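You operate a simulated robot arm through the tools that you are given. There is no shell and no other tool. Be economical: measure what you need, move in short steps, check, and stop when the job is done.

You are at the controls of a simulated two-armed robot. One attempt, no reset.

JOB
Clean the smudge off the navy grip ball.
Fine: wet the wiping block on the cleaner pad, hold the ball by its grip while the other hand rubs, put the block back and set the ball in the ball ring. Set down upright: wiping block, navy grip ball. What is to be rubbed or washed off counts as gone when no trace of it is left.
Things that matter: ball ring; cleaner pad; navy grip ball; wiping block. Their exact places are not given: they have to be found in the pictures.

Only the result counts: the job must be done as asked and must still hold three seconds after the hand-in. Knocking over, shifting, dropping, spilling or breaking anything else fails it.

ROBOT AND FRAMES
Two 7-joint arms with two-finger parallel grippers on one trunk, on a base that drives. Base frame: it is fixed to the floor where the robot stands at the start and does not move with it; the origin is under the middle of the robot, x ahead of it, y to its left, z up. Units: mm, rad, N and s.
The left shoulder is at the start at [50, 165, 1130], the right one opposite. With the tool pointing down near the work surface each hand reaches from about 200 to 680 mm from the robot's upright axis, wherever it stands, measured 20 degrees to its own side. Places, roughly: ball ring [600, -600, 400]; cleaner pad [800, -200, 900]; wiping block (6x5x5 cm) [500, -100, 800]. Payload 3.91 kg a hand.
Tool frame (each hand has its own): the origin (TCP) lies between the finger pads and is the grasp point; the fingertips stand 30 mm ahead of it; z points along the fingers, y is the line along which they close. Largest opening 110 mm; finger width 20, thickness 10; the body of the gripper, 48 by 112 mm, starts 55 mm behind the TCP.
Orientation is told as [roll, pitch, yaw] about the base's x, y, z axes, in that order, counted from this pose: with the fingers straight down and closing along the base's y, the tool's x points along the base's -x, its y along +y and its z along -z.

CONTROLS
- The arms move only by the tool servo_tool. It takes "left_targets", "right_targets" or both (then of equal length, played together; a hand with none holds still); each is a list of rows, each a list of 7 numbers: the shift along the base's x, y, z in mm, then the turn, a rotation vector about the base's x, y, z in rad, then the finger opening in mm, from 0 to 110. In form: [[x, y, z, rx, ry, rz, gripper], ...]. A call has 1 to 12 rows; each row shifts and turns the commanded pose from where the row before left it. A row lasts 0.2 s, in which the tool goes at most 50 mm and 0.15 rad; a call with a longer step from one row to the next is refused whole, and so is a gripper value outside its range. Where a pose cannot be reached the arm comes as near as it can. A force on the tool above 40 N (or 10 N above the force at the start of the call, whichever is more), or a blocked arm, ends the call early, and 0.2 s more pass. Each finger travels about 45 mm/s and halts on what it meets, pressing with about 22 N; the grip force reading is that of the motor and also rises with nothing between the fingers. The clock runs only during rows and for 0.2 s after the last one: add rows that do not move to give the fingers time. It gives the time, the measured TCP pose, the force on the tool (base axes), the opening and the grip force at its end, in the units of the frame above (readings bear some noise), with the torque about the TCP (base axes, N m) and any sound that the robot's microphone picked up, and new pictures: "pictures" is both (left out), scene, wrist or none (wrist: the cameras of the hands that moved).
- Cameras (640 x 400 px; columns grow to the right, rows downward): "scene" is now at [122.6, 22.9, 1312.9]; the picture's right is [0.06, -1.00, 0.00], its down [-0.54, -0.03, -0.84] and it looks along [0.84, 0.05, -0.54] (base axes); focal length 214 px, centre (320, 200). "left" rides on the left gripper at [72, -17, -103] in its tool frame; the picture's right is [0.23, 0.97, 0.00], its down [-0.76, 0.18, -0.62] and it looks along [-0.61, 0.14, 0.78] (tool axes); focal length 222 px, centre (320, 200). "right" rides on the right gripper at [72, 17, -103] in its tool frame; the picture's right is [-0.23, 0.97, 0.00], its down [-0.76, -0.18, -0.62] and it looks along [-0.61, -0.14, 0.78] (tool axes); focal length 222 px, centre (320, 200).
- lift_body(by): slides the trunk up (or, below 0, down) by that many mm; the arms and the scene camera ride with it, the base frame stays. It gives what a move gives, with no picture.
- drive_base(legs): drives the robot by 1 to 6 legs, each [ahead, left, turn to the left] in mm, mm and rad, along the robot's own axes; the way and the turn of a leg run together, so that a leg with both is an arc; at most 1500 mm and 3.142 rad a leg. The arms and the cameras ride along, it lands a little off, and it stops where it bumps. It gives what a move gives, and a new picture of the scene camera.
- head_to(pan, tilt): turns the head with the scene camera to pan (to the left, within 1.396 rad either way) and tilt (down, from -0.506 to 1.204), counted from straight ahead of the robot. It gives what a move gives, and a new picture of the scene camera.
- probe_pixels(camera, pixels): there is no depth. For up to 12 entries [column, row, z] of the newest picture of that camera ("zoom" is the newest enlarged one), the place [x, y] in the base frame at which the ray of that pixel passes the height z, good to about 3 mm, but the place of the scene camera against the robot may be out by one fixed shift of up to 25 mm in any direction. The clock stands still meanwhile.
- close_up(camera, box): a new picture of the part [left, top, right, bottom] of that camera's present view, enlarged. The clock stands still meanwhile.
- sign_off(): hands the job in; it is judged then, once.

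Go step by step. Measure first, check grasps and placings, and put right what went wrong. The budget is 80 turns and 260 pictures, counting those below and the enlarged ones. Unless the task says otherwise, let go and move clear before handing in.

The tools are called after "Request:" as name(argument=value, ...) on one line, values as JSON. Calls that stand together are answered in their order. servo_tool: Moves the arms, as the interface text tells. Its arguments: {"type":"object","properties":{"left_targets":{"type":"array","items":{"type":"array","items":{"type":"number"}}},"right_targets":{"type":"array","items":{"type":"array","items":{"type":"number"}}},"pictures":{"type":"string","enum":["both","scene","wrist","none"]}},"required":[]} The other tools are called the same way: lift_body (by) slides the trunk up or down; drive_base (legs) drives the base; head_to (pan, tilt) turns the head that bears the scene camera; probe_pixels (camera, pixels) gives the place at which the rays of pixels pass given heights; close_up (camera, box) takes an enlarged picture of a part of a camera's view; sign_off () hands the job in.

At the start:

```text
t: 0.0
left_ee_pos: [505.6, 249.8, 1192.8]
left_orientation: [0.0, 0.0, 0.002]
left_wrist_force: [-0.3, -0.4, 1.0]
left_moment: [0.0, 0.0, 0.01]
left_width: 109.9
left_grip_force: 0.0
right_ee_pos: [332.4, -118.5, 1214.0]
right_orientation: [-0.001, 0.001, 0.001]
right_wrist_force: [0.9, 0.6, -0.5]
right_moment: [0.02, -0.01, 0.01]
right_width: 110.0
right_grip_force: 0.1
trunk travel left (down, up): [-350.0, 153.0]
robot x, y, heading: [-1.8, -1.7, -0.0]
head pan, tilt: [0.058, 0.569]
```

scene: 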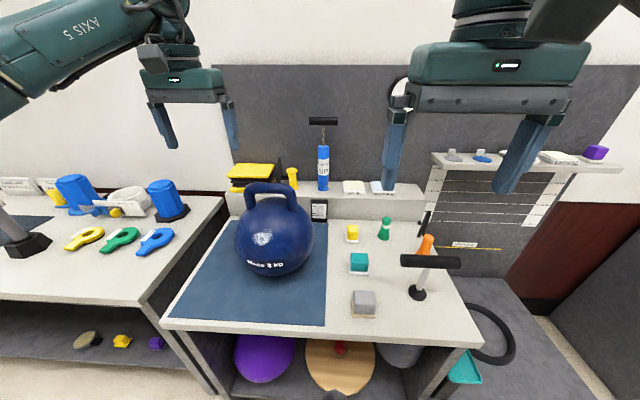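
right: 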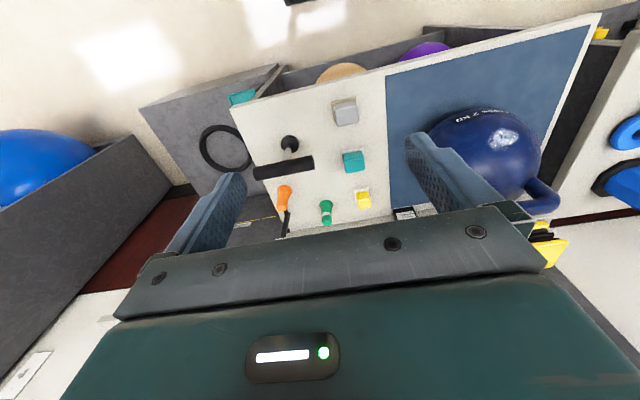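
left: 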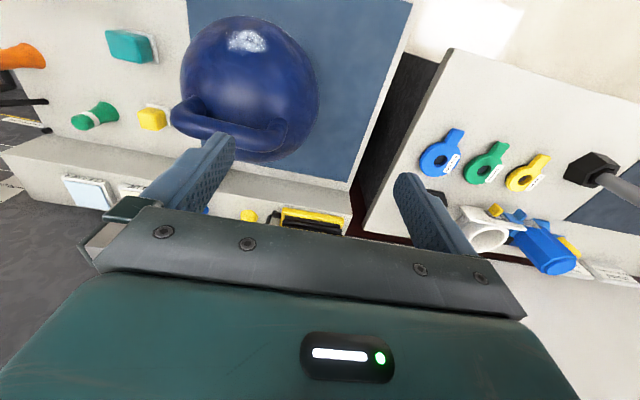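

The navy ball sits near (275,235) with a pale smudge at (262,238). Blocks are at (363,303) and (359,262), possible pads are at (354,187) and (383,188), and a black ring is at (490,335). I'll enlarge these areas to identify them.

Request:
close_up(camera="scene", box=[300, 160, 480, 330])

Request:
close_up(camera="scene", box=[220, 150, 340, 290])

Request:
close_up(camera="scene", box=[420, 270, 560, 400])

Request:
close_up(camera="left", box=[50, 0, 350, 230])

```text
2.35 times, centred on (390, 245) of scene
```

zoom: 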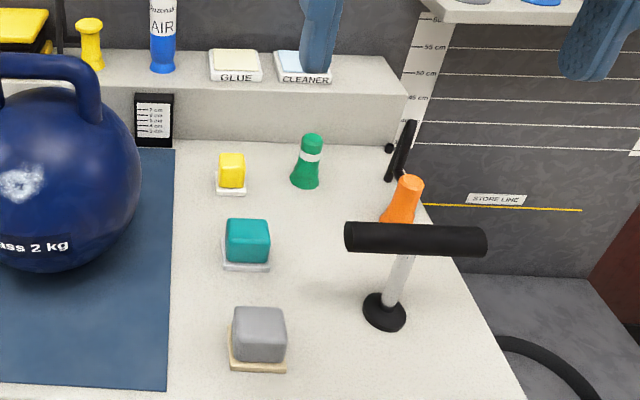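

```text
2.86 times, centred on (280, 220) of scene
```

zoom: 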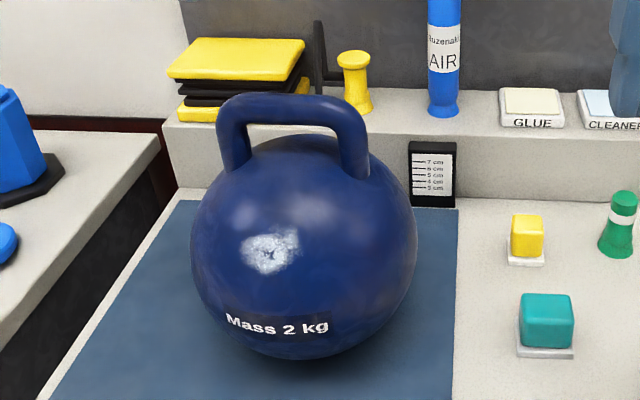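

```text
3.08 times, centred on (490, 335) of scene
```

zoom: 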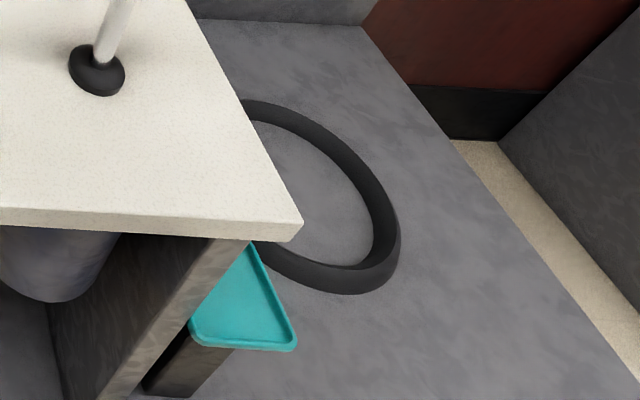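

```text
1.74 times, centred on (200, 115) of left
```

zoom: 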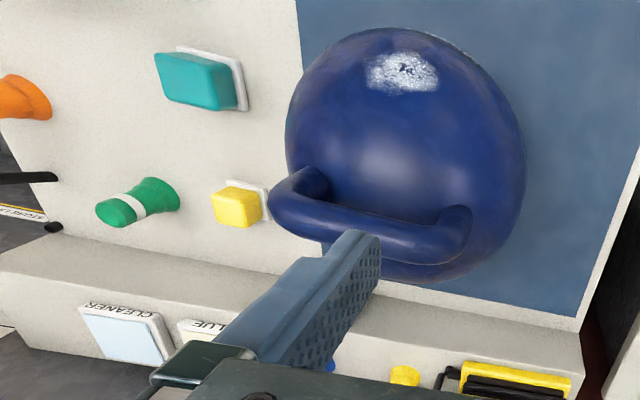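

The light-blue CLEANER pad shows at (385,187). I'll probe the blocks, pad, ball and ring for positions at trial heights.

Request:
probe_pixels(camera="scene", pixels=[[363, 316, 770], [363, 316, 800], [363, 297, 820], [359, 272, 770], [359, 256, 820], [383, 186, 900], [383, 186, 850], [275, 272, 770], [275, 185, 1050], [490, 335, 400], [353, 240, 770], [470, 340, 770]])

Request:
probe_pixels(camera="left", pixels=[[130, 46, 820], [145, 50, 780], [92, 190, 880], [92, 190, 850], [250, 90, 900], [230, 125, 1000], [230, 125, 950], [153, 118, 800], [246, 40, 900]])

Request:
probe_pixels(camera="right", pixels=[[346, 112, 820], [346, 112, 780], [354, 162, 820], [354, 162, 780], [225, 148, 400], [364, 199, 800], [327, 213, 800]])

```text
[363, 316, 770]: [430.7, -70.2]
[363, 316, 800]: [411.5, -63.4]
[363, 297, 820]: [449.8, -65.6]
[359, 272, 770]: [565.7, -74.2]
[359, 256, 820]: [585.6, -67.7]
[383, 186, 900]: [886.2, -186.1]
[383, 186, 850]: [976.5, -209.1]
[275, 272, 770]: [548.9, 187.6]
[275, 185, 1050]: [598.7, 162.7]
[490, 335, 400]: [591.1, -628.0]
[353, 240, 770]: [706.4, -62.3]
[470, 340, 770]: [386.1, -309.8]
```

```text
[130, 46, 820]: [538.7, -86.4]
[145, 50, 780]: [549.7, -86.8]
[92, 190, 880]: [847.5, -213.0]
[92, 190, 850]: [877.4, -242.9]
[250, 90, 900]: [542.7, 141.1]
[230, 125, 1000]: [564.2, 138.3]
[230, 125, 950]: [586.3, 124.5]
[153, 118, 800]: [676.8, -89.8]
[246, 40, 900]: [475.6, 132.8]
```

```text
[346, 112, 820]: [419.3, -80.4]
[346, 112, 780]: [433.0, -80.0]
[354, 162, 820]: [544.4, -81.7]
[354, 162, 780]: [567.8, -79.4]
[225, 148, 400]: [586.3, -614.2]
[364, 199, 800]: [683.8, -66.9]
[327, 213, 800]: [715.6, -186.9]
```

Wrist-camera estimates put the teal block near (542,-84) and the grey one near (425,-80). The pad is near (848,-213), and the ball is about 215 mm across near (555,140). I'll lower the right hand to look at the blocks more closely.

Request:
servo_tool(right_targets=[[5, 5, -40, 0, 0, 0, 110], [5, 5, -40, 0, 0, 0, 110], [5, 5, -40, 0, 0, 0, 110], [5, 5, -40, 0, 0, 0, 110], [5, 5, -40, 0, 0, 0, 110]], pictures="both")

```text
t: 1.2
left_ee_pos: [505.3, 249.4, 1193.6]
left_orientation: [-0.002, -0.002, 0.0]
left_wrist_force: [-0.7, -0.5, 0.2]
left_moment: [0.02, 0.03, -0.01]
left_width: 110.1
left_grip_force: 0.1
right_ee_pos: [357.3, -93.3, 1013.8]
right_orientation: [0.003, 0.001, -0.002]
right_wrist_force: [-0.7, -0.1, -0.6]
right_moment: [0.02, 0.04, -0.05]
right_width: 110.2
right_grip_force: 0.0
trunk travel left (down, up): [-350.0, 153.0]
robot x, y, heading: [3.5, -1.1, 0.0]
head pan, tilt: [0.058, 0.569]
```

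scene: 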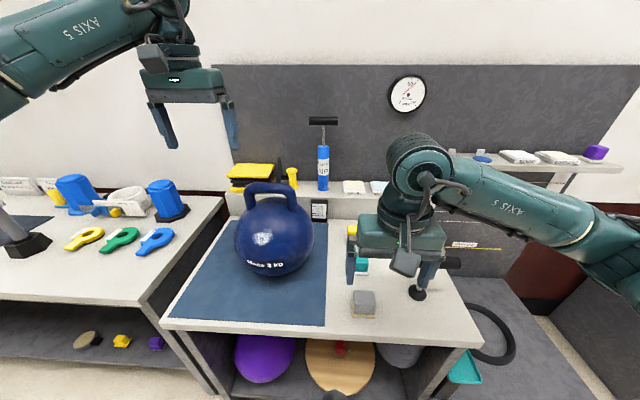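
right: 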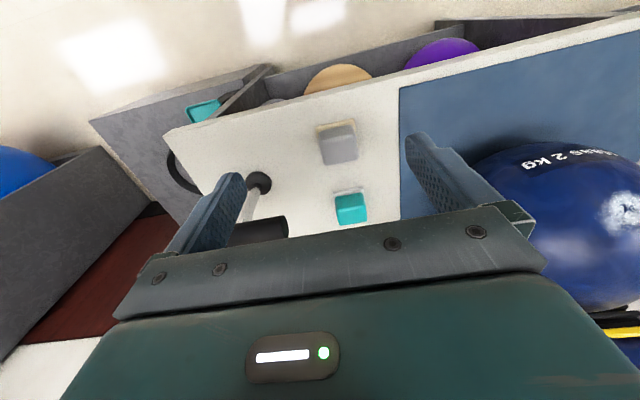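

The right wrist view shows the grey block at (339,143) and teal at (350,207). I'll enlarge and probe to get heights from the two viewpoints.

Request:
close_up(camera="right", box=[290, 100, 410, 230])

Request:
probe_pixels(camera="right", pixels=[[339, 148, 820], [339, 148, 800], [339, 148, 780], [351, 212, 830], [351, 212, 810], [351, 212, 790], [322, 123, 770], [354, 118, 770], [398, 217, 770], [165, 130, 770]])

```text
3.08 times, centred on (350, 165) of right
```

zoom: 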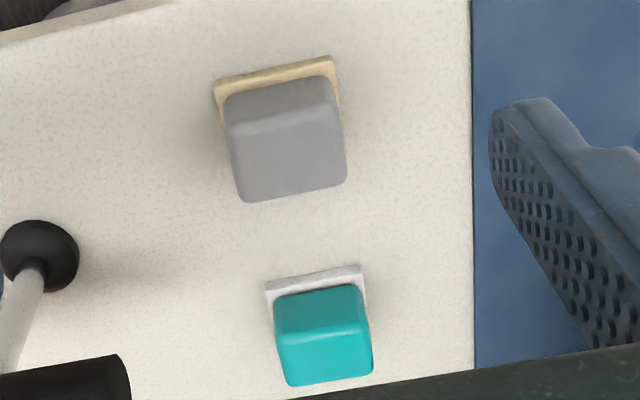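

```text
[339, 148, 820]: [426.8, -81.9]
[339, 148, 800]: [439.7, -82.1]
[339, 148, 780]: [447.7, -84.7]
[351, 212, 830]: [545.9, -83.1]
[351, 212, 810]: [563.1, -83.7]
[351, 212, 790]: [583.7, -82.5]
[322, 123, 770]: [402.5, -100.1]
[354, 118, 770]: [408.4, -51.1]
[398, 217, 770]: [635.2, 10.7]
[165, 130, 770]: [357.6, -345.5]
```

Teal and grey blocks look similar in size, so their exact x will tell them apart. I'll move the right hand a bit closer for a cleaner second viewpoint.

Request:
servo_tool(right_targets=[[30, 4, -22, 0, 0, 0, 110], [30, 4, -22, 0, 0, 0, 110]], pictures="wrist")

Request:
close_up(camera="right", box=[270, 60, 430, 230])

Request:
close_up(camera="left", box=[90, 0, 210, 140])

```text
t: 1.8
left_ee_pos: [506.3, 249.5, 1193.9]
left_orientation: [-0.001, 0.0, 0.002]
left_wrist_force: [1.0, 0.1, -0.2]
left_moment: [0.02, 0.01, 0.05]
left_width: 109.9
left_grip_force: 0.1
right_ee_pos: [419.7, -83.4, 969.2]
right_orientation: [0.0, 0.0, 0.0]
right_wrist_force: [-0.2, -0.1, 0.0]
right_moment: [0.0, -0.02, 0.0]
right_width: 109.8
right_grip_force: 0.0
trunk travel left (down, up): [-350.0, 153.0]
robot x, y, heading: [2.8, 0.1, 0.003]
head pan, tilt: [0.058, 0.569]
```

right: 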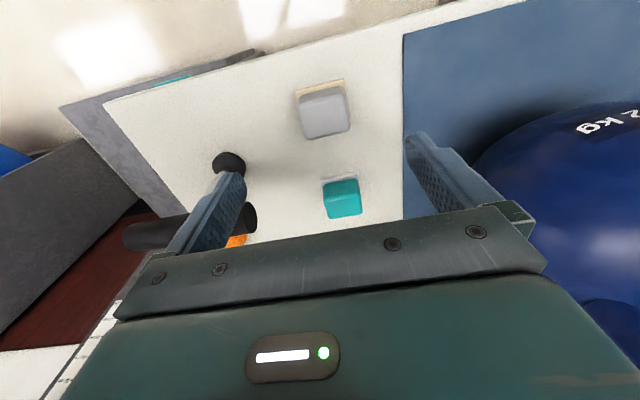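

```text
2.35 times, centred on (350, 145) of right
```

zoom: 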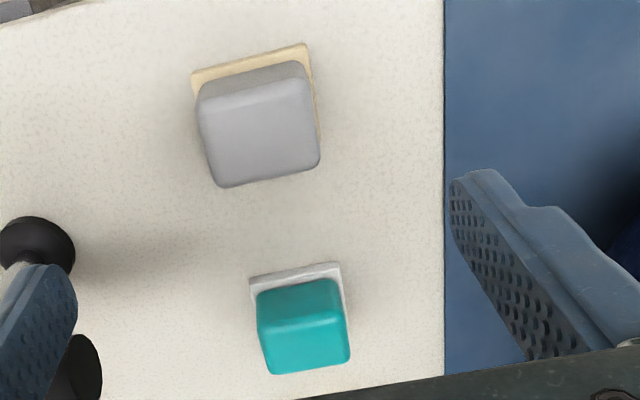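

```text
2.86 times, centred on (150, 70) of left
```

zoom: 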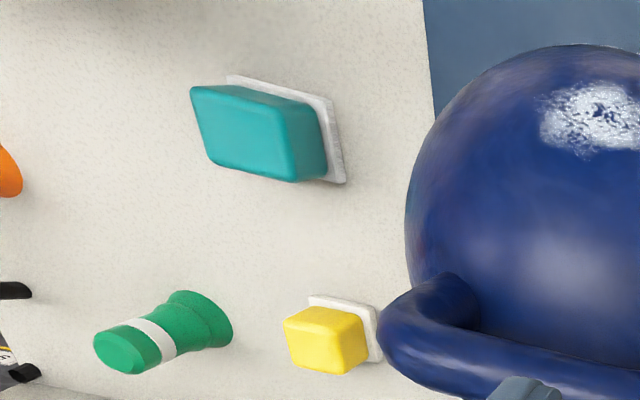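

I'll triangulate the teal plate's near-left corner, seen at left (154,35) and right (358.5,172), to fix the table height.

Request:
probe_pixels(camera="right", pixels=[[358.5, 171.8, 800], [358.5, 171.8, 780], [358.5, 171.8, 760], [358.5, 171.8, 740], [319.8, 179, 770], [295, 91, 770], [344.5, 78, 770], [342, 192, 820], [402, 200, 770], [402, 200, 740]])

Request:
probe_pixels(camera="left", pixels=[[154.2, 35, 800], [154.2, 35, 780], [154.2, 35, 760], [154.2, 35, 740], [159, 63.7, 770], [117.8, 26.3, 770], [188, 10, 770], [188, 10, 740]])

```text
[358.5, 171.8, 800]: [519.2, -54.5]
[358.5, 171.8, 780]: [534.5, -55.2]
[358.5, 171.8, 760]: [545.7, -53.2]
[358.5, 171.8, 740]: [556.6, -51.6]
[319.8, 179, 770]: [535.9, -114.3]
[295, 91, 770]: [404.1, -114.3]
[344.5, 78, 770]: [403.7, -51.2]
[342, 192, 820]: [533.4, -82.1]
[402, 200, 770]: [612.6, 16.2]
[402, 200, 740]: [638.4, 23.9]
```

```text
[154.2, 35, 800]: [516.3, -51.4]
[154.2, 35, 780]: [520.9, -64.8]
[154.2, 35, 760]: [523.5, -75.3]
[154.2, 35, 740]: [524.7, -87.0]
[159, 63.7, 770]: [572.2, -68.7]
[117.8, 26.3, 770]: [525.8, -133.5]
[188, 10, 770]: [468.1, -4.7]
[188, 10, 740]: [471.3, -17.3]
```

The plate top is at about z=800, and the teal block's centre (544,-83) rounds to the quoted place, so teal is the wiping block. Next I'll check where the T-handle crossbar, about (255,218) in the right view, sits relative to the descent.

Request:
probe_pixels(camera="right", pixels=[[255, 218, 900], [255, 218, 930], [125, 237, 900], [125, 237, 930], [229, 163, 795], [342, 202, 845], [342, 181, 845]])

Request:
probe_pixels(camera="scene", pixels=[[445, 262, 900], [460, 262, 900], [460, 262, 930], [418, 294, 795]])

```text
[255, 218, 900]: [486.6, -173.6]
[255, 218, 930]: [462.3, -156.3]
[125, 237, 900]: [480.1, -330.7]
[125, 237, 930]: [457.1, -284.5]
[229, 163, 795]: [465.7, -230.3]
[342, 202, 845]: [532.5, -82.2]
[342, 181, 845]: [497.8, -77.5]
```

```text
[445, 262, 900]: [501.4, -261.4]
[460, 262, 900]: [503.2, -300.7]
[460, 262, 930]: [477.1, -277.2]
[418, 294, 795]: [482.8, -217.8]
```

The crossbar spans y -165 to -310 at x≈475, clear of the path. I'll move above the teal block and descend partway.

Request:
servo_tool(right_targets=[[42, 0, 0, 0, 0, 0, 110], [42, 0, 0, 0, 0, 0, 110], [40, 0, 0, 0, 0, 0, 110], [0, 0, -35, 0, 0, 0, 110], [0, 0, -35, 0, 0, 0, 110], [0, 0, -25, 0, 0, 0, 110]], pictures="both")

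```text
t: 3.2
left_ee_pos: [506.0, 248.4, 1192.6]
left_orientation: [0.001, 0.001, 0.0]
left_wrist_force: [0.7, -0.7, -0.2]
left_moment: [0.0, -0.02, -0.01]
left_width: 110.1
left_grip_force: 0.1
right_ee_pos: [541.9, -85.9, 873.6]
right_orientation: [-0.001, 0.0, 0.0]
right_wrist_force: [0.6, -0.3, 0.5]
right_moment: [-0.02, -0.03, -0.02]
right_width: 110.1
right_grip_force: 0.2
trunk travel left (down, up): [-350.0, 153.0]
robot x, y, heading: [-2.3, 4.3, 0.0]
head pan, tilt: [0.058, 0.569]
```

scene: 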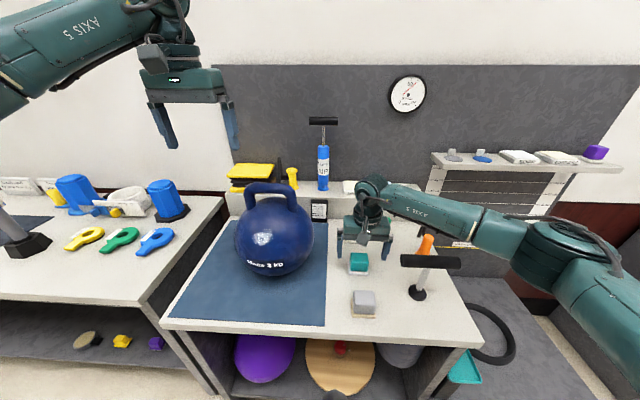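
right: 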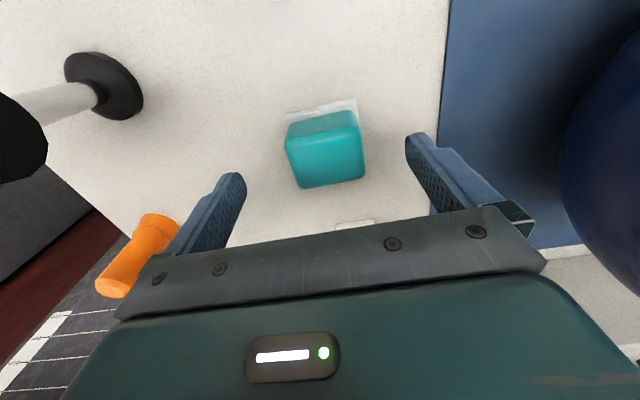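

The hand is above the block, but the orange peg at (140,255) appears close to the right finger. I'll probe it and the block edges before descending.

Request:
probe_pixels(camera="right", pixels=[[112, 285, 795], [165, 220, 860], [165, 220, 830], [286, 122, 800], [357, 110, 800], [363, 178, 845], [363, 178, 855], [302, 187, 845], [302, 187, 855], [345, 222, 800], [237, 175, 843], [407, 137, 843]])

Request:
close_up(camera="right", box=[80, 80, 440, 310])

```text
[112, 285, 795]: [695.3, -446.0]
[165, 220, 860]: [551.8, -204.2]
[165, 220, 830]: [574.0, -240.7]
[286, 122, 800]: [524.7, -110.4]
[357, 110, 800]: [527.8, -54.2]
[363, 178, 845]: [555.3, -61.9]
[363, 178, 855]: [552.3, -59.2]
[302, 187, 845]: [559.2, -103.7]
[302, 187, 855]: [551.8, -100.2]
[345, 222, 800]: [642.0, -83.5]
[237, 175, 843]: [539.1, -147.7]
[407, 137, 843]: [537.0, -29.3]
```

```text
1.74 times, centred on (260, 195) of right
```

zoom: 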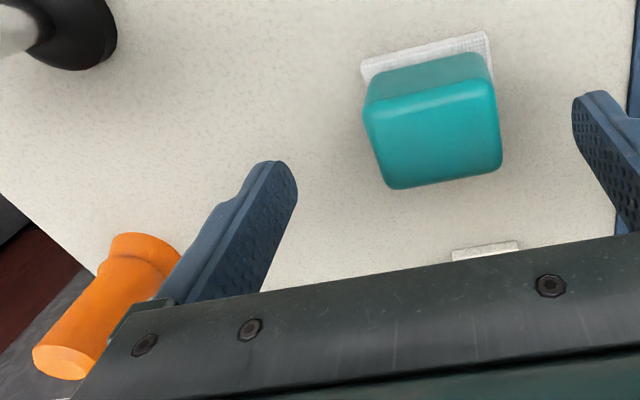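

The peg is clear, and the block centre is near (546,-82). I'll descend and grip.

Request:
servo_tool(right_targets=[[4, 3, -17, 0, 0, 0, 90], [0, 0, -17, 0, 0, 0, 90], [0, 0, 0, 0, 0, 0, 50], [0, 0, 0, 0, 0, 0, 45], [0, 0, 0, 0, 0, 0, 40], [0, 0, 0, 0, 0, 0, 35]], pictures="wrist")

Request:
close_up(camera="right", box=[200, 60, 460, 230])

```text
t: 4.6
left_ee_pos: [505.9, 248.9, 1193.2]
left_orientation: [0.0, 0.001, 0.001]
left_wrist_force: [0.4, 0.4, 0.5]
left_moment: [-0.03, -0.01, 0.04]
left_width: 110.0
left_grip_force: 0.1
right_ee_pos: [544.6, -81.3, 840.5]
right_orientation: [0.0, 0.002, 0.0]
right_wrist_force: [-0.1, 0.0, -0.2]
right_moment: [-0.03, -0.01, -0.01]
right_width: 49.4
right_grip_force: 22.2
trunk travel left (down, up): [-350.0, 153.0]
robot x, y, heading: [1.2, -2.3, 0.001]
head pan, tilt: [0.058, 0.569]
```

right: 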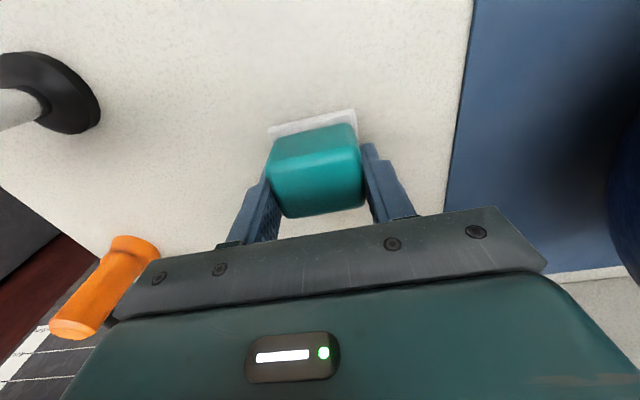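

```text
2.35 times, centred on (330, 145) of right
```

zoom: 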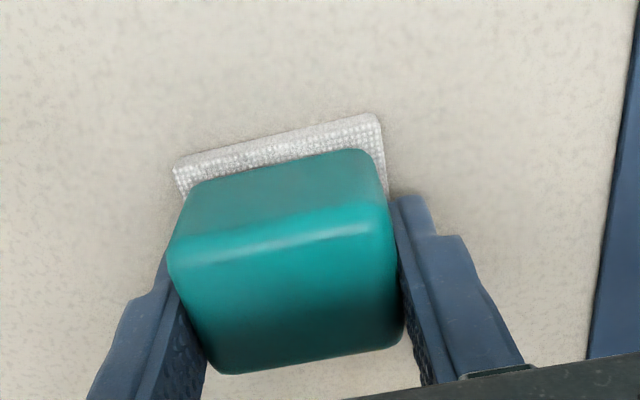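

The block is gripped (49 mm, 22 N), and its white waffle sole is the wiping face. I'll lift it straight up and check.

Request:
servo_tool(right_targets=[[0, 0, 30, 0, 0, 0, 35], [0, 0, 45, 0, 0, 0, 35], [0, 0, 45, 0, 0, 0, 35], [0, 0, 45, 0, 0, 0, 35], [0, 0, 45, 0, 0, 0, 35]], pictures="wrist")

Request:
drive_base(legs=[[100, 0, 0]])

```text
t: 5.8
left_ee_pos: [503.9, 249.4, 1192.8]
left_orientation: [0.0, 0.0, 0.001]
left_wrist_force: [0.6, -0.5, -0.3]
left_moment: [0.01, -0.02, -0.02]
left_width: 109.9
left_grip_force: 0.1
right_ee_pos: [546.2, -82.1, 1053.2]
right_orientation: [0.0, -0.001, -0.001]
right_wrist_force: [0.1, -0.1, -0.7]
right_moment: [-0.01, -0.03, 0.02]
right_width: 34.9
right_grip_force: 0.2
trunk travel left (down, up): [-350.0, 153.0]
robot x, y, heading: [0.9, -0.2, 0.0]
head pan, tilt: [0.058, 0.569]
```

right: 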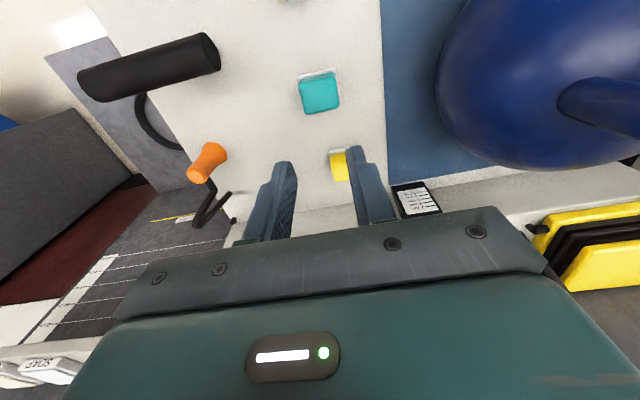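

```text
t: 7.0
left_ee_pos: [600.6, 248.8, 1193.2]
left_orientation: [0.001, 0.001, 0.001]
left_wrist_force: [0.4, 0.2, -0.1]
left_moment: [0.01, -0.01, 0.02]
left_width: 110.4
left_grip_force: 0.1
right_ee_pos: [640.2, -83.5, 1052.2]
right_orientation: [0.001, 0.0, -0.001]
right_wrist_force: [0.1, -0.5, 0.7]
right_moment: [0.02, 0.01, 0.01]
right_width: 34.9
right_grip_force: 0.0
trunk travel left (down, up): [-350.0, 153.0]
robot x, y, heading: [97.3, 0.2, -0.002]
head pan, tilt: [0.058, 0.569]
```

scene: 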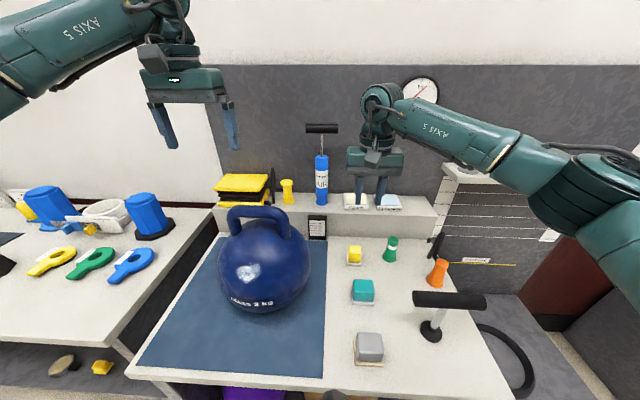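

The grip slipped: width 34.9 and the block still stands at (363,290) in the scene. I'll go back above it and grip lower with the fingers commanded tighter, after checking where it stands.

Request:
servo_tool(right_targets=[[-47, 0, -30, 0, 0, 0, 70], [-47, 0, -50, 0, 0, 0, 100], [0, 0, -50, 0, 0, 0, 100], [0, 0, -50, 0, 0, 0, 100]], pictures="wrist")

Request:
close_up(camera="right", box=[200, 60, 460, 230])

Request:
close_up(camera="scene", box=[320, 230, 420, 320])

```text
refused: row 1 steps farther than a row can; nothing moved
```

```text
2.35 times, centred on (330, 145) of right
```

zoom: 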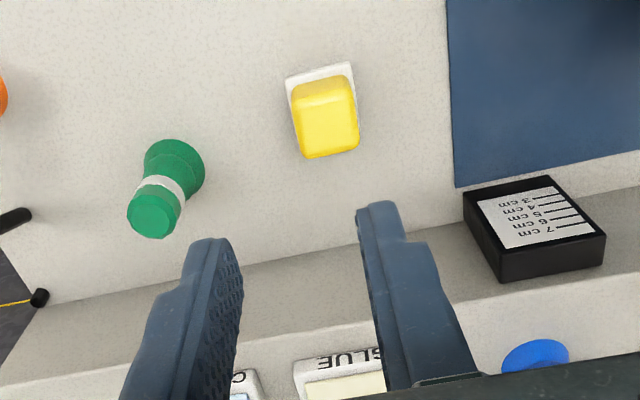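

```text
4.44 times, centred on (370, 275) of scene
```

zoom: 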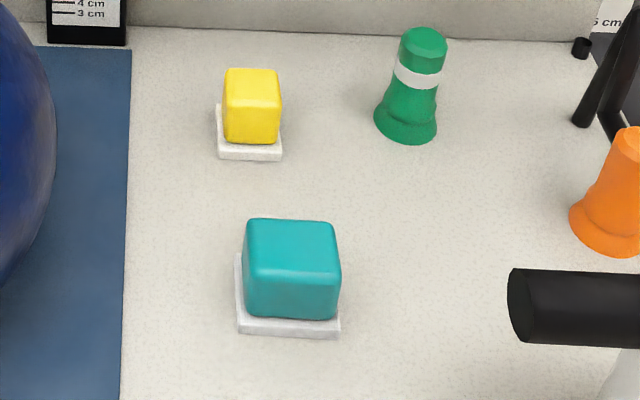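

The block is upright, barely displaced. I'll return above it in smaller steps.

Request:
servo_tool(right_targets=[[-47, 0, 0, 0, 0, 0, 70], [-47, 0, 0, 0, 0, 0, 100], [0, 0, -45, 0, 0, 0, 100], [0, 0, -45, 0, 0, 0, 100], [0, 0, -45, 0, 0, 0, 100], [0, 0, -45, 0, 0, 0, 100]], pictures="wrist")

Request:
close_up(camera="right", box=[200, 60, 460, 230])

```text
t: 8.3
left_ee_pos: [602.2, 249.6, 1193.4]
left_orientation: [-0.001, 0.002, 0.0]
left_wrist_force: [0.3, 0.0, -0.8]
left_moment: [0.0, -0.02, -0.02]
left_width: 110.1
left_grip_force: 0.1
right_ee_pos: [545.6, -83.1, 870.9]
right_orientation: [0.0, -0.001, -0.002]
right_wrist_force: [0.1, 1.0, -0.3]
right_moment: [0.03, -0.01, -0.01]
right_width: 99.9
right_grip_force: 0.0
trunk travel left (down, up): [-350.0, 153.0]
robot x, y, heading: [96.5, 0.2, -0.005]
head pan, tilt: [0.058, 0.569]
```

right: 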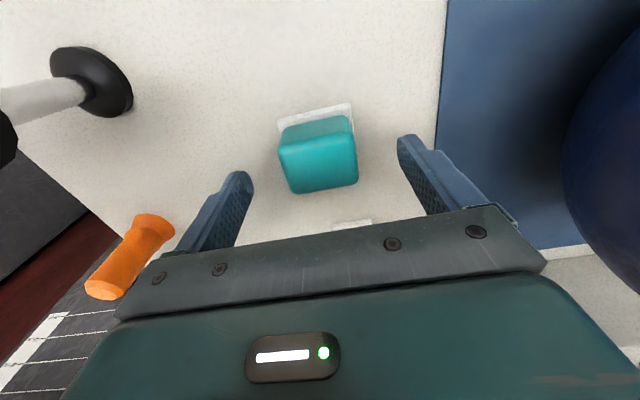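

```text
2.35 times, centred on (330, 145) of right
```

zoom: 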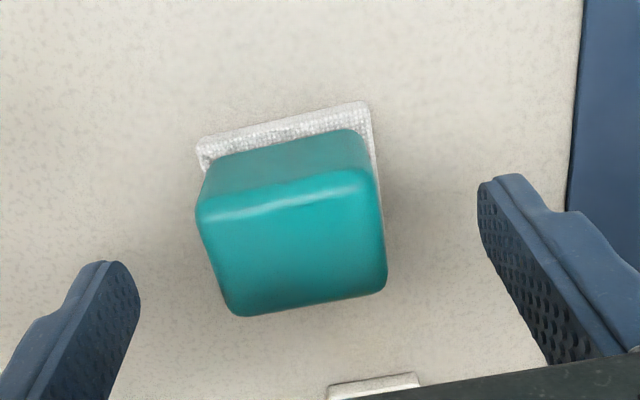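

I'll triangulate the table height more carefully, using the plate corner at (351,105), the T-handle base at (91,80), and the block's top edge.

Request:
probe_pixels(camera="right", pixels=[[351, 104.6, 800], [351, 104.6, 780], [351, 104.6, 760], [277.7, 122.9, 800], [277.7, 122.9, 780], [91, 80, 795], [91, 80, 775], [91, 80, 755], [347, 119, 840], [347, 119, 820], [355, 185, 840], [355, 185, 820]])

```text
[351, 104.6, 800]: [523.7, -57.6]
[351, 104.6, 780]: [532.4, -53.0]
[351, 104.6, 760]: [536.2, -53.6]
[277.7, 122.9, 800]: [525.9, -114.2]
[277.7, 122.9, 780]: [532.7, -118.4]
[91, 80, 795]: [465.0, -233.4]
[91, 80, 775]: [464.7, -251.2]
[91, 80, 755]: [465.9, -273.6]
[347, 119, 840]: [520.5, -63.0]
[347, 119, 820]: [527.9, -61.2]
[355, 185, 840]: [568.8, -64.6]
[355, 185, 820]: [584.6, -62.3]
```

Table height is about 790, and the block is centred near (545,-86). I'll grip lower with TCP at 832, close fully, and lift slowly while watching the width.

Request:
servo_tool(right_targets=[[0, -3, -20, 0, 0, 0, 85], [0, 0, -19, 0, 0, 0, 85], [0, 0, 0, 0, 0, 0, 20], [0, 0, 0, 0, 0, 0, 0], [0, 0, 0, 0, 0, 0, 0], [0, 0, 0, 0, 0, 0, 0], [0, 0, 0, 0, 0, 0, 0], [0, 0, 5, 0, 0, 0, 0], [0, 0, 5, 0, 0, 0, 0], [0, 0, 5, 0, 0, 0, 0]], pictures="wrist")

Request:
close_up(camera="right", box=[200, 60, 460, 230])

Request:
close_up(camera="scene", box=[310, 220, 430, 320])

```text
t: 10.6
left_ee_pos: [600.7, 250.2, 1193.6]
left_orientation: [-0.001, -0.001, 0.0]
left_wrist_force: [-0.6, -0.7, 0.2]
left_moment: [0.0, -0.03, 0.02]
left_width: 109.8
left_grip_force: 0.1
right_ee_pos: [545.6, -86.3, 849.4]
right_orientation: [0.0, 0.0, -0.002]
right_wrist_force: [1.1, -0.1, -0.4]
right_moment: [0.03, 0.0, -0.03]
right_width: 54.8
right_grip_force: 21.7
trunk travel left (down, up): [-350.0, 153.0]
robot x, y, heading: [96.7, 1.3, -0.002]
head pan, tilt: [0.058, 0.569]
```

right: 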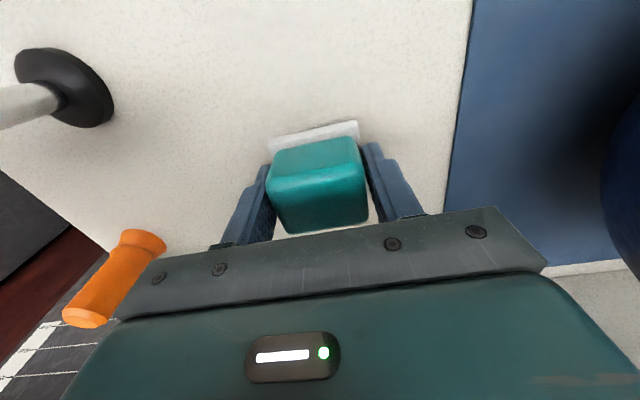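

```text
2.35 times, centred on (330, 145) of right
```

zoom: 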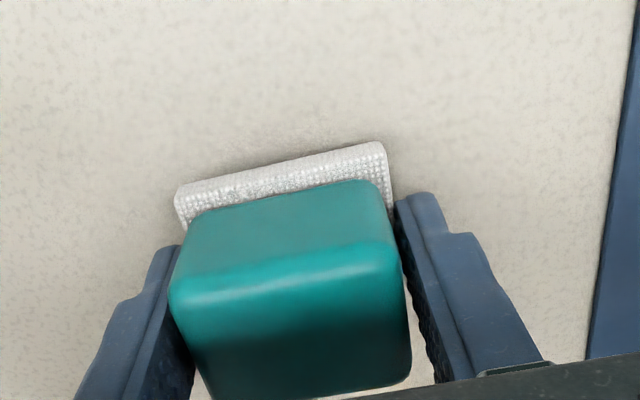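

```text
4.00 times, centred on (370, 270) of scene
```

zoom: 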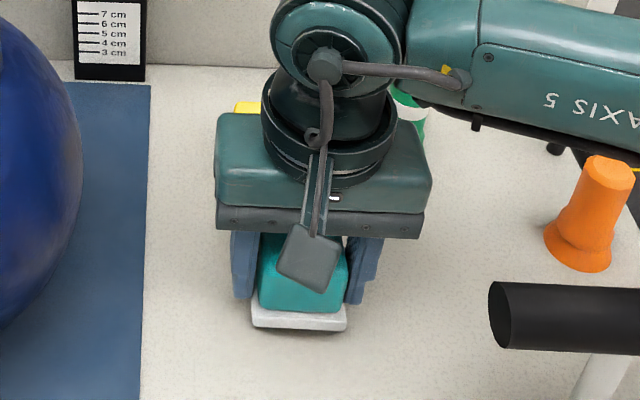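

The block has lifted with the fingers (width 54.8, gap shadow below the sole). I'll lift slowly further and check.

Request:
servo_tool(right_targets=[[0, 0, 8, 0, 0, 0, 0], [0, 0, 10, 0, 0, 0, 0], [0, 0, 12, 0, 0, 0, 0], [0, 0, 15, 0, 0, 0, 0], [0, 0, 20, 0, 0, 0, 0], [0, 0, 25, 0, 0, 0, 0]], pictures="both")

```text
t: 11.9
left_ee_pos: [602.1, 249.6, 1192.8]
left_orientation: [-0.001, 0.0, 0.001]
left_wrist_force: [0.1, -0.4, 0.0]
left_moment: [0.02, -0.04, 0.0]
left_width: 110.1
left_grip_force: 0.1
right_ee_pos: [545.2, -85.9, 938.7]
right_orientation: [-0.002, 0.0, -0.001]
right_wrist_force: [-0.5, 0.4, -1.6]
right_moment: [-0.01, 0.04, 0.0]
right_width: 55.2
right_grip_force: 22.4
trunk travel left (down, up): [-350.0, 153.0]
robot x, y, heading: [95.7, 0.4, -0.003]
head pan, tilt: [0.058, 0.569]
```

scene: 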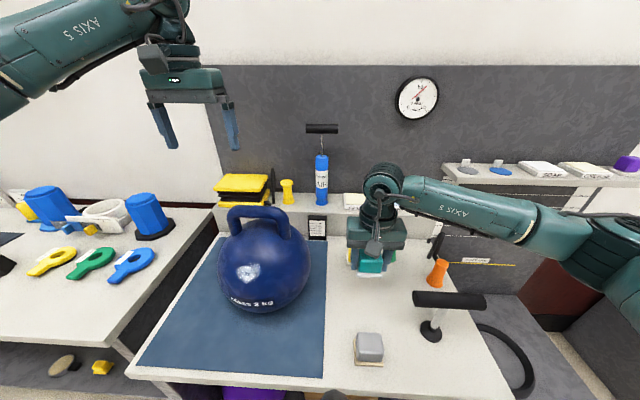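
right: 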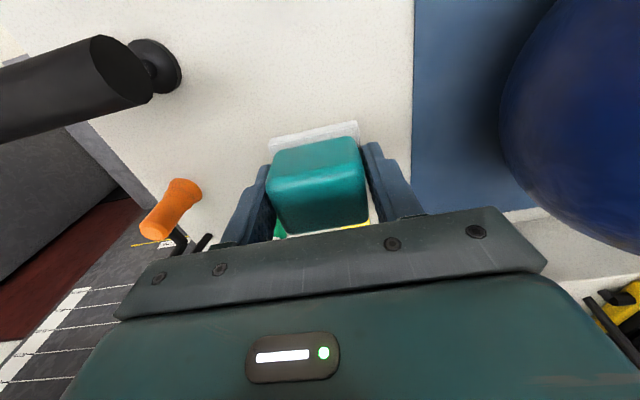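

The block is secure. I'll raise it higher, then drive ahead and to the right to bring the cleaner pad in reach.

Request:
servo_tool(right_targets=[[0, 0, 30, 0, 0, 0, 0], [0, 0, 40, 0, 0, 0, 0], [0, 0, 40, 0, 0, 0, 0]], pictures="none")

Request:
drive_base(legs=[[0, -100, 0], [90, 0, 0]])

```text
t: 12.8
left_ee_pos: [600.3, 249.6, 1193.6]
left_orientation: [0.0, -0.001, -0.001]
left_wrist_force: [-0.2, 0.5, 0.2]
left_moment: [-0.03, 0.0, 0.0]
left_width: 109.8
left_grip_force: 0.1
right_ee_pos: [544.4, -85.2, 1049.0]
right_orientation: [0.0, 0.0, -0.002]
right_wrist_force: [-0.5, -0.8, -1.4]
right_moment: [0.02, -0.01, -0.02]
right_width: 55.1
right_grip_force: 22.1
trunk travel left (down, up): [-350.0, 153.0]
robot x, y, heading: [91.4, -3.7, -0.003]
head pan, tilt: [0.058, 0.569]
```

```text
t: 14.6
left_ee_pos: [600.6, 147.2, 1192.7]
left_orientation: [-0.002, 0.002, -0.001]
left_wrist_force: [0.0, -0.5, 0.6]
left_moment: [-0.01, 0.03, 0.01]
left_width: 109.9
left_grip_force: 0.0
right_ee_pos: [546.6, -186.3, 1048.6]
right_orientation: [0.001, 0.001, -0.004]
right_wrist_force: [0.5, -0.5, -1.6]
right_moment: [0.02, 0.04, -0.01]
right_width: 55.1
right_grip_force: 22.4
trunk travel left (down, up): [-350.0, 153.0]
robot x, y, heading: [99.1, -103.4, -0.0]
head pan, tilt: [0.058, 0.569]
stopped in leg 2: the robot was blocked; the commanded pose is now the measured one
```

scene: 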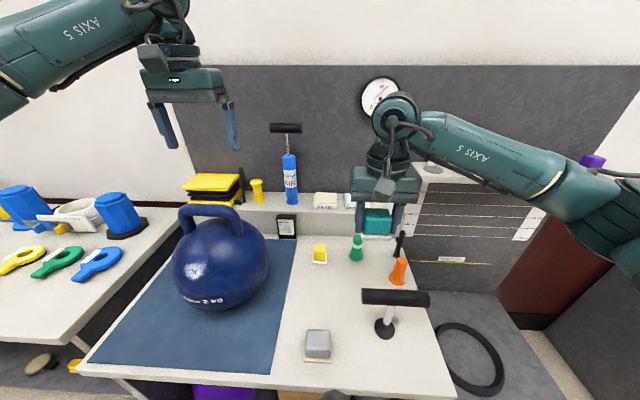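

The base stops against the table at x≈99, so the pad (848,-213) is about 100 mm out of reach facing forward. Turning left brings the right shoulder forward. I'll raise the hand well above the ball handle, then turn and try to nudge closer.

Request:
servo_tool(right_targets=[[0, 0, 45, 0, 0, 0, 0], [0, 0, 45, 0, 0, 0, 0], [0, 0, 45, 0, 0, 0, 0], [0, 0, 40, 0, 0, 0, 0]], pictures="none")

Request:
drive_base(legs=[[-60, 0, 0], [0, 0, 1.0]])

Request:
head_to(pan=-0.9, tilt=0.6)

```text
t: 15.6
left_ee_pos: [600.7, 148.1, 1193.9]
left_orientation: [-0.001, -0.002, -0.002]
left_wrist_force: [0.5, -0.4, 0.5]
left_moment: [0.0, 0.0, -0.01]
left_width: 110.1
left_grip_force: 0.1
right_ee_pos: [544.5, -186.7, 1225.7]
right_orientation: [0.001, 0.0, -0.001]
right_wrist_force: [0.0, 1.1, -0.6]
right_moment: [0.0, -0.01, 0.02]
right_width: 55.2
right_grip_force: 21.8
trunk travel left (down, up): [-350.0, 153.0]
robot x, y, heading: [93.2, -99.2, 0.0]
head pan, tilt: [0.058, 0.569]
```

```text
t: 19.1
left_ee_pos: [94.2, 459.7, 1193.3]
left_orientation: [0.001, 0.0, 1.009]
left_wrist_force: [0.0, 0.0, 0.3]
left_moment: [0.0, -0.03, 0.02]
left_width: 109.8
left_grip_force: 0.1
right_ee_pos: [347.5, 234.1, 1222.8]
right_orientation: [0.001, 0.001, 1.007]
right_wrist_force: [-0.1, -0.1, -1.5]
right_moment: [0.03, 0.01, 0.01]
right_width: 55.3
right_grip_force: 21.9
trunk travel left (down, up): [-350.0, 153.0]
robot x, y, heading: [34.8, -102.7, 1.004]
head pan, tilt: [0.058, 0.569]
```

scene: 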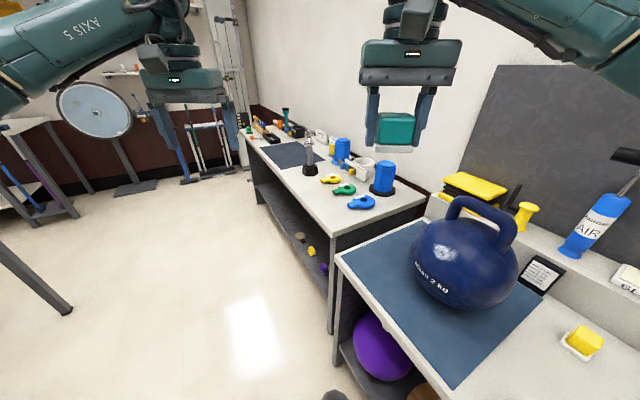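

```text
t: 20.4
left_ee_pos: [93.7, 461.4, 1193.5]
left_orientation: [0.0, 0.0, 1.009]
left_wrist_force: [0.7, -0.1, 0.2]
left_moment: [0.0, 0.0, -0.03]
left_width: 109.9
left_grip_force: 0.0
right_ee_pos: [348.4, 234.5, 1225.4]
right_orientation: [-0.002, -0.001, 1.008]
right_wrist_force: [0.1, 0.4, -0.6]
right_moment: [-0.01, -0.02, 0.02]
right_width: 55.1
right_grip_force: 22.2
trunk travel left (down, up): [-350.0, 153.0]
robot x, y, heading: [33.7, -99.4, 1.005]
head pan, tilt: [-0.901, 0.6]
```

scene: 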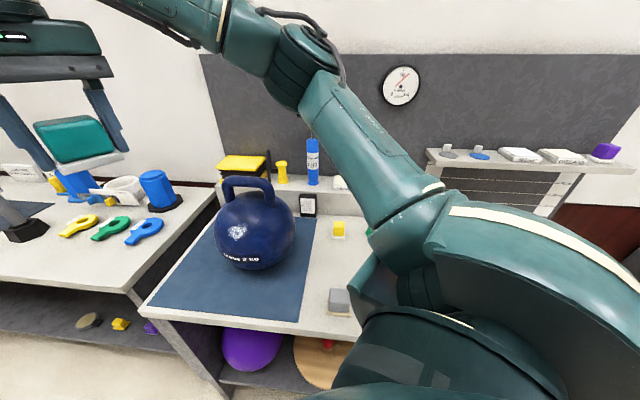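

The turn worked. Now I'll drive along world +x, which is ahead-right in the robot's frame, to see how close the turned base gets.

Request:
drive_base(legs=[[85, -134, 0]])

```text
t: 21.6
left_ee_pos: [154.9, 458.9, 1193.6]
left_orientation: [-0.003, -0.002, 1.004]
left_wrist_force: [-0.9, 0.1, 0.8]
left_moment: [0.01, -0.04, 0.02]
left_width: 109.9
left_grip_force: 0.0
right_ee_pos: [407.6, 235.4, 1224.4]
right_orientation: [0.0, -0.001, 1.004]
right_wrist_force: [-1.2, 1.3, -0.7]
right_moment: [0.0, -0.06, 0.01]
right_width: 55.2
right_grip_force: 22.0
trunk travel left (down, up): [-350.0, 153.0]
robot x, y, heading: [92.5, -100.8, 1.006]
head pan, tilt: [-0.901, 0.6]
stopped in leg 1: the robot was blocked; the commanded pose is now the measured one
```

scene: 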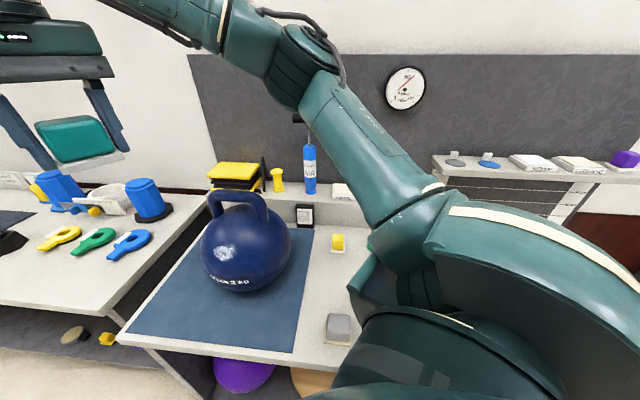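

The base is round, so x≈92 is the limit. I'll slide toward -y and turn slightly more so the right shoulder lines up with the pad.

Request:
drive_base(legs=[[-72, -46, 0.2]])

Request:
head_to(pan=-1.1, tilt=0.6)

```text
t: 22.9
left_ee_pos: [41.3, 378.1, 1193.5]
left_orientation: [-0.001, 0.0, 1.21]
left_wrist_force: [-0.3, 0.1, -0.1]
left_moment: [-0.01, -0.01, 0.02]
left_width: 110.0
left_grip_force: 0.1
right_ee_pos: [335.9, 210.0, 1223.2]
right_orientation: [0.003, 0.001, 1.208]
right_wrist_force: [-0.2, -0.3, -1.1]
right_moment: [0.02, -0.01, -0.03]
right_width: 55.1
right_grip_force: 22.2
trunk travel left (down, up): [-350.0, 153.0]
robot x, y, heading: [91.7, -184.4, 1.211]
head pan, tilt: [-0.901, 0.6]
stopped in leg 1: the robot was blocked; the commanded pose is now the measured one
```

scene: 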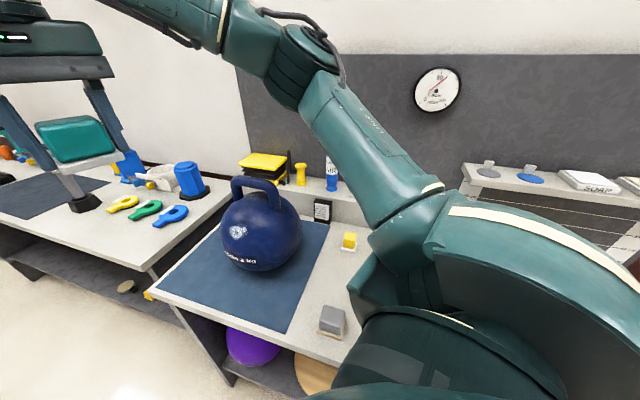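

```text
t: 23.6
left_ee_pos: [40.2, 378.3, 1193.0]
left_orientation: [0.0, 0.0, 1.209]
left_wrist_force: [-0.8, 0.0, -0.7]
left_moment: [-0.03, -0.01, 0.0]
left_width: 110.1
left_grip_force: 0.1
right_ee_pos: [334.9, 209.1, 1224.3]
right_orientation: [0.002, 0.004, 1.208]
right_wrist_force: [0.2, -0.6, -0.8]
right_moment: [0.02, 0.0, 0.04]
right_width: 55.2
right_grip_force: 21.5
trunk travel left (down, up): [-350.0, 153.0]
robot x, y, heading: [93.6, -182.6, 1.213]
head pan, tilt: [-1.1, 0.6]
```

scene: 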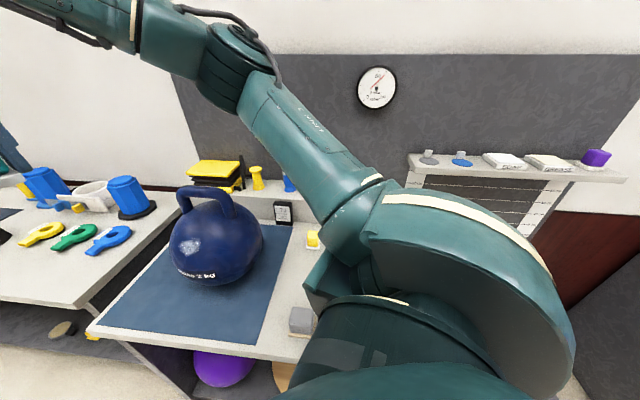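

Now I'll swing the right hand out toward the pad side while turning its yaw back toward 0.

Request:
servo_tool(right_targets=[[26, -34, 0, 0, 0, -0.1, 0], [26, -34, 0, 0, 0, -0.1, 0], [26, -34, 0, 0, 0, -0.1, 0], [26, -34, 0, 0, 0, -0.1, 0], [26, -34, 0, 0, 0, -0.1, 0], [26, -34, 0, 0, 0, -0.1, 0], [26, -34, 0, 0, 0, -0.1, 0], [26, -34, 0, 0, 0, -0.1, 0], [26, -34, 0, 0, 0, -0.1, 0], [26, -34, 0, 0, 0, -0.1, 0], [26, -34, 0, 0, 0, -0.1, 0], [26, -34, 0, 0, 0, -0.1, 0]], pictures="both")

```text
t: 26.2
left_ee_pos: [41.6, 377.4, 1193.2]
left_orientation: [0.001, 0.0, 1.211]
left_wrist_force: [0.2, 0.0, -0.5]
left_moment: [0.0, -0.02, 0.0]
left_width: 109.9
left_grip_force: 0.1
right_ee_pos: [605.3, -23.1, 1164.6]
right_orientation: [0.001, 0.001, 0.005]
right_wrist_force: [0.4, -0.4, -0.7]
right_moment: [-0.03, -0.02, 0.0]
right_width: 55.1
right_grip_force: 22.3
right hand out of reach, approached as far as the arm can: row 7, 8, 9, 10, 11, 12
trunk travel left (down, up): [-350.0, 153.0]
robot x, y, heading: [95.0, -182.4, 1.212]
head pan, tilt: [-1.1, 0.6]
```

scene: 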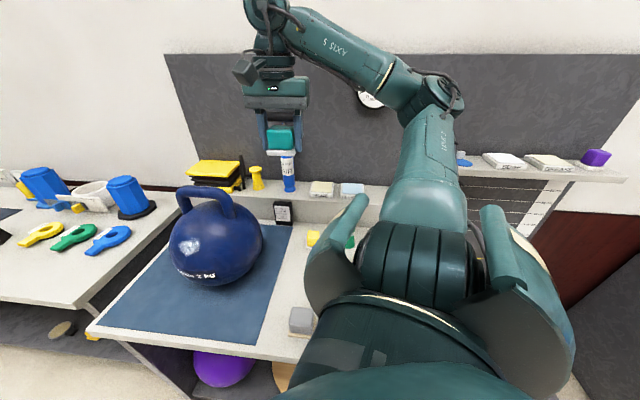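
right: 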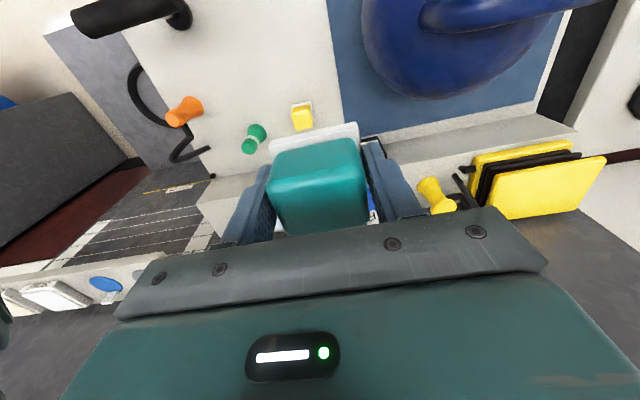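

The arm ran into a joint-angle limit, with the hand stuck at (605,-23), so the turn is too large. I'll turn back by 0.5 rad and shift toward +y, carrying the hand over to the pad's side.

Request:
drive_base(legs=[[56, 15, -0.5]])

Request:
head_to(pan=-0.7, tilt=0.6)

```text
t: 27.9
left_ee_pos: [275.7, 399.6, 1194.2]
left_orientation: [0.0, -0.001, 0.788]
left_wrist_force: [0.0, 0.0, 0.7]
left_moment: [-0.01, 0.06, 0.02]
left_width: 109.9
left_grip_force: 0.0
right_ee_pos: [625.3, -196.7, 1165.0]
right_orientation: [0.002, 0.002, -0.416]
right_wrist_force: [-0.3, 0.2, 0.3]
right_moment: [0.0, -0.01, 0.01]
right_width: 55.1
right_grip_force: 22.0
trunk travel left (down, up): [-350.0, 153.0]
robot x, y, heading: [92.1, -130.7, 0.788]
head pan, tilt: [-1.1, 0.6]
stopped in leg 1: the robot was blocked; the commanded pose is now the measured one
```

scene: 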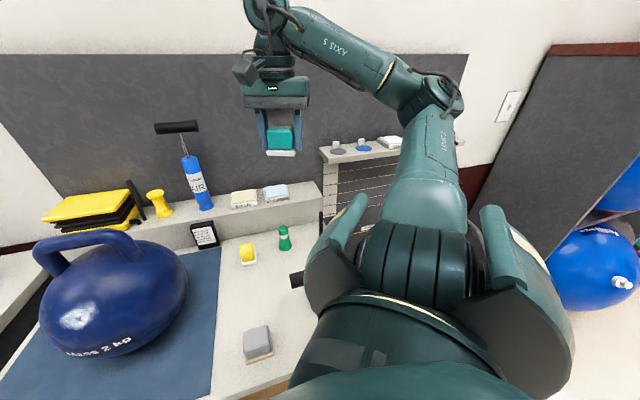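

```text
t: 28.8
left_ee_pos: [275.6, 399.5, 1194.1]
left_orientation: [-0.002, 0.001, 0.787]
left_wrist_force: [-0.4, 0.4, 0.7]
left_moment: [-0.01, 0.01, 0.03]
left_width: 109.7
left_grip_force: 0.0
right_ee_pos: [625.8, -197.0, 1163.5]
right_orientation: [0.002, 0.004, -0.414]
right_wrist_force: [-0.2, 0.5, -0.6]
right_moment: [-0.01, 0.01, 0.01]
right_width: 55.1
right_grip_force: 22.0
trunk travel left (down, up): [-350.0, 153.0]
robot x, y, heading: [94.0, -133.9, 0.789]
head pan, tilt: [-0.7, 0.6]
```

scene: 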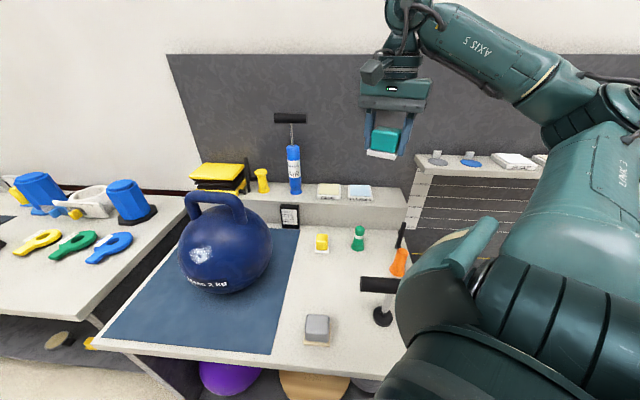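

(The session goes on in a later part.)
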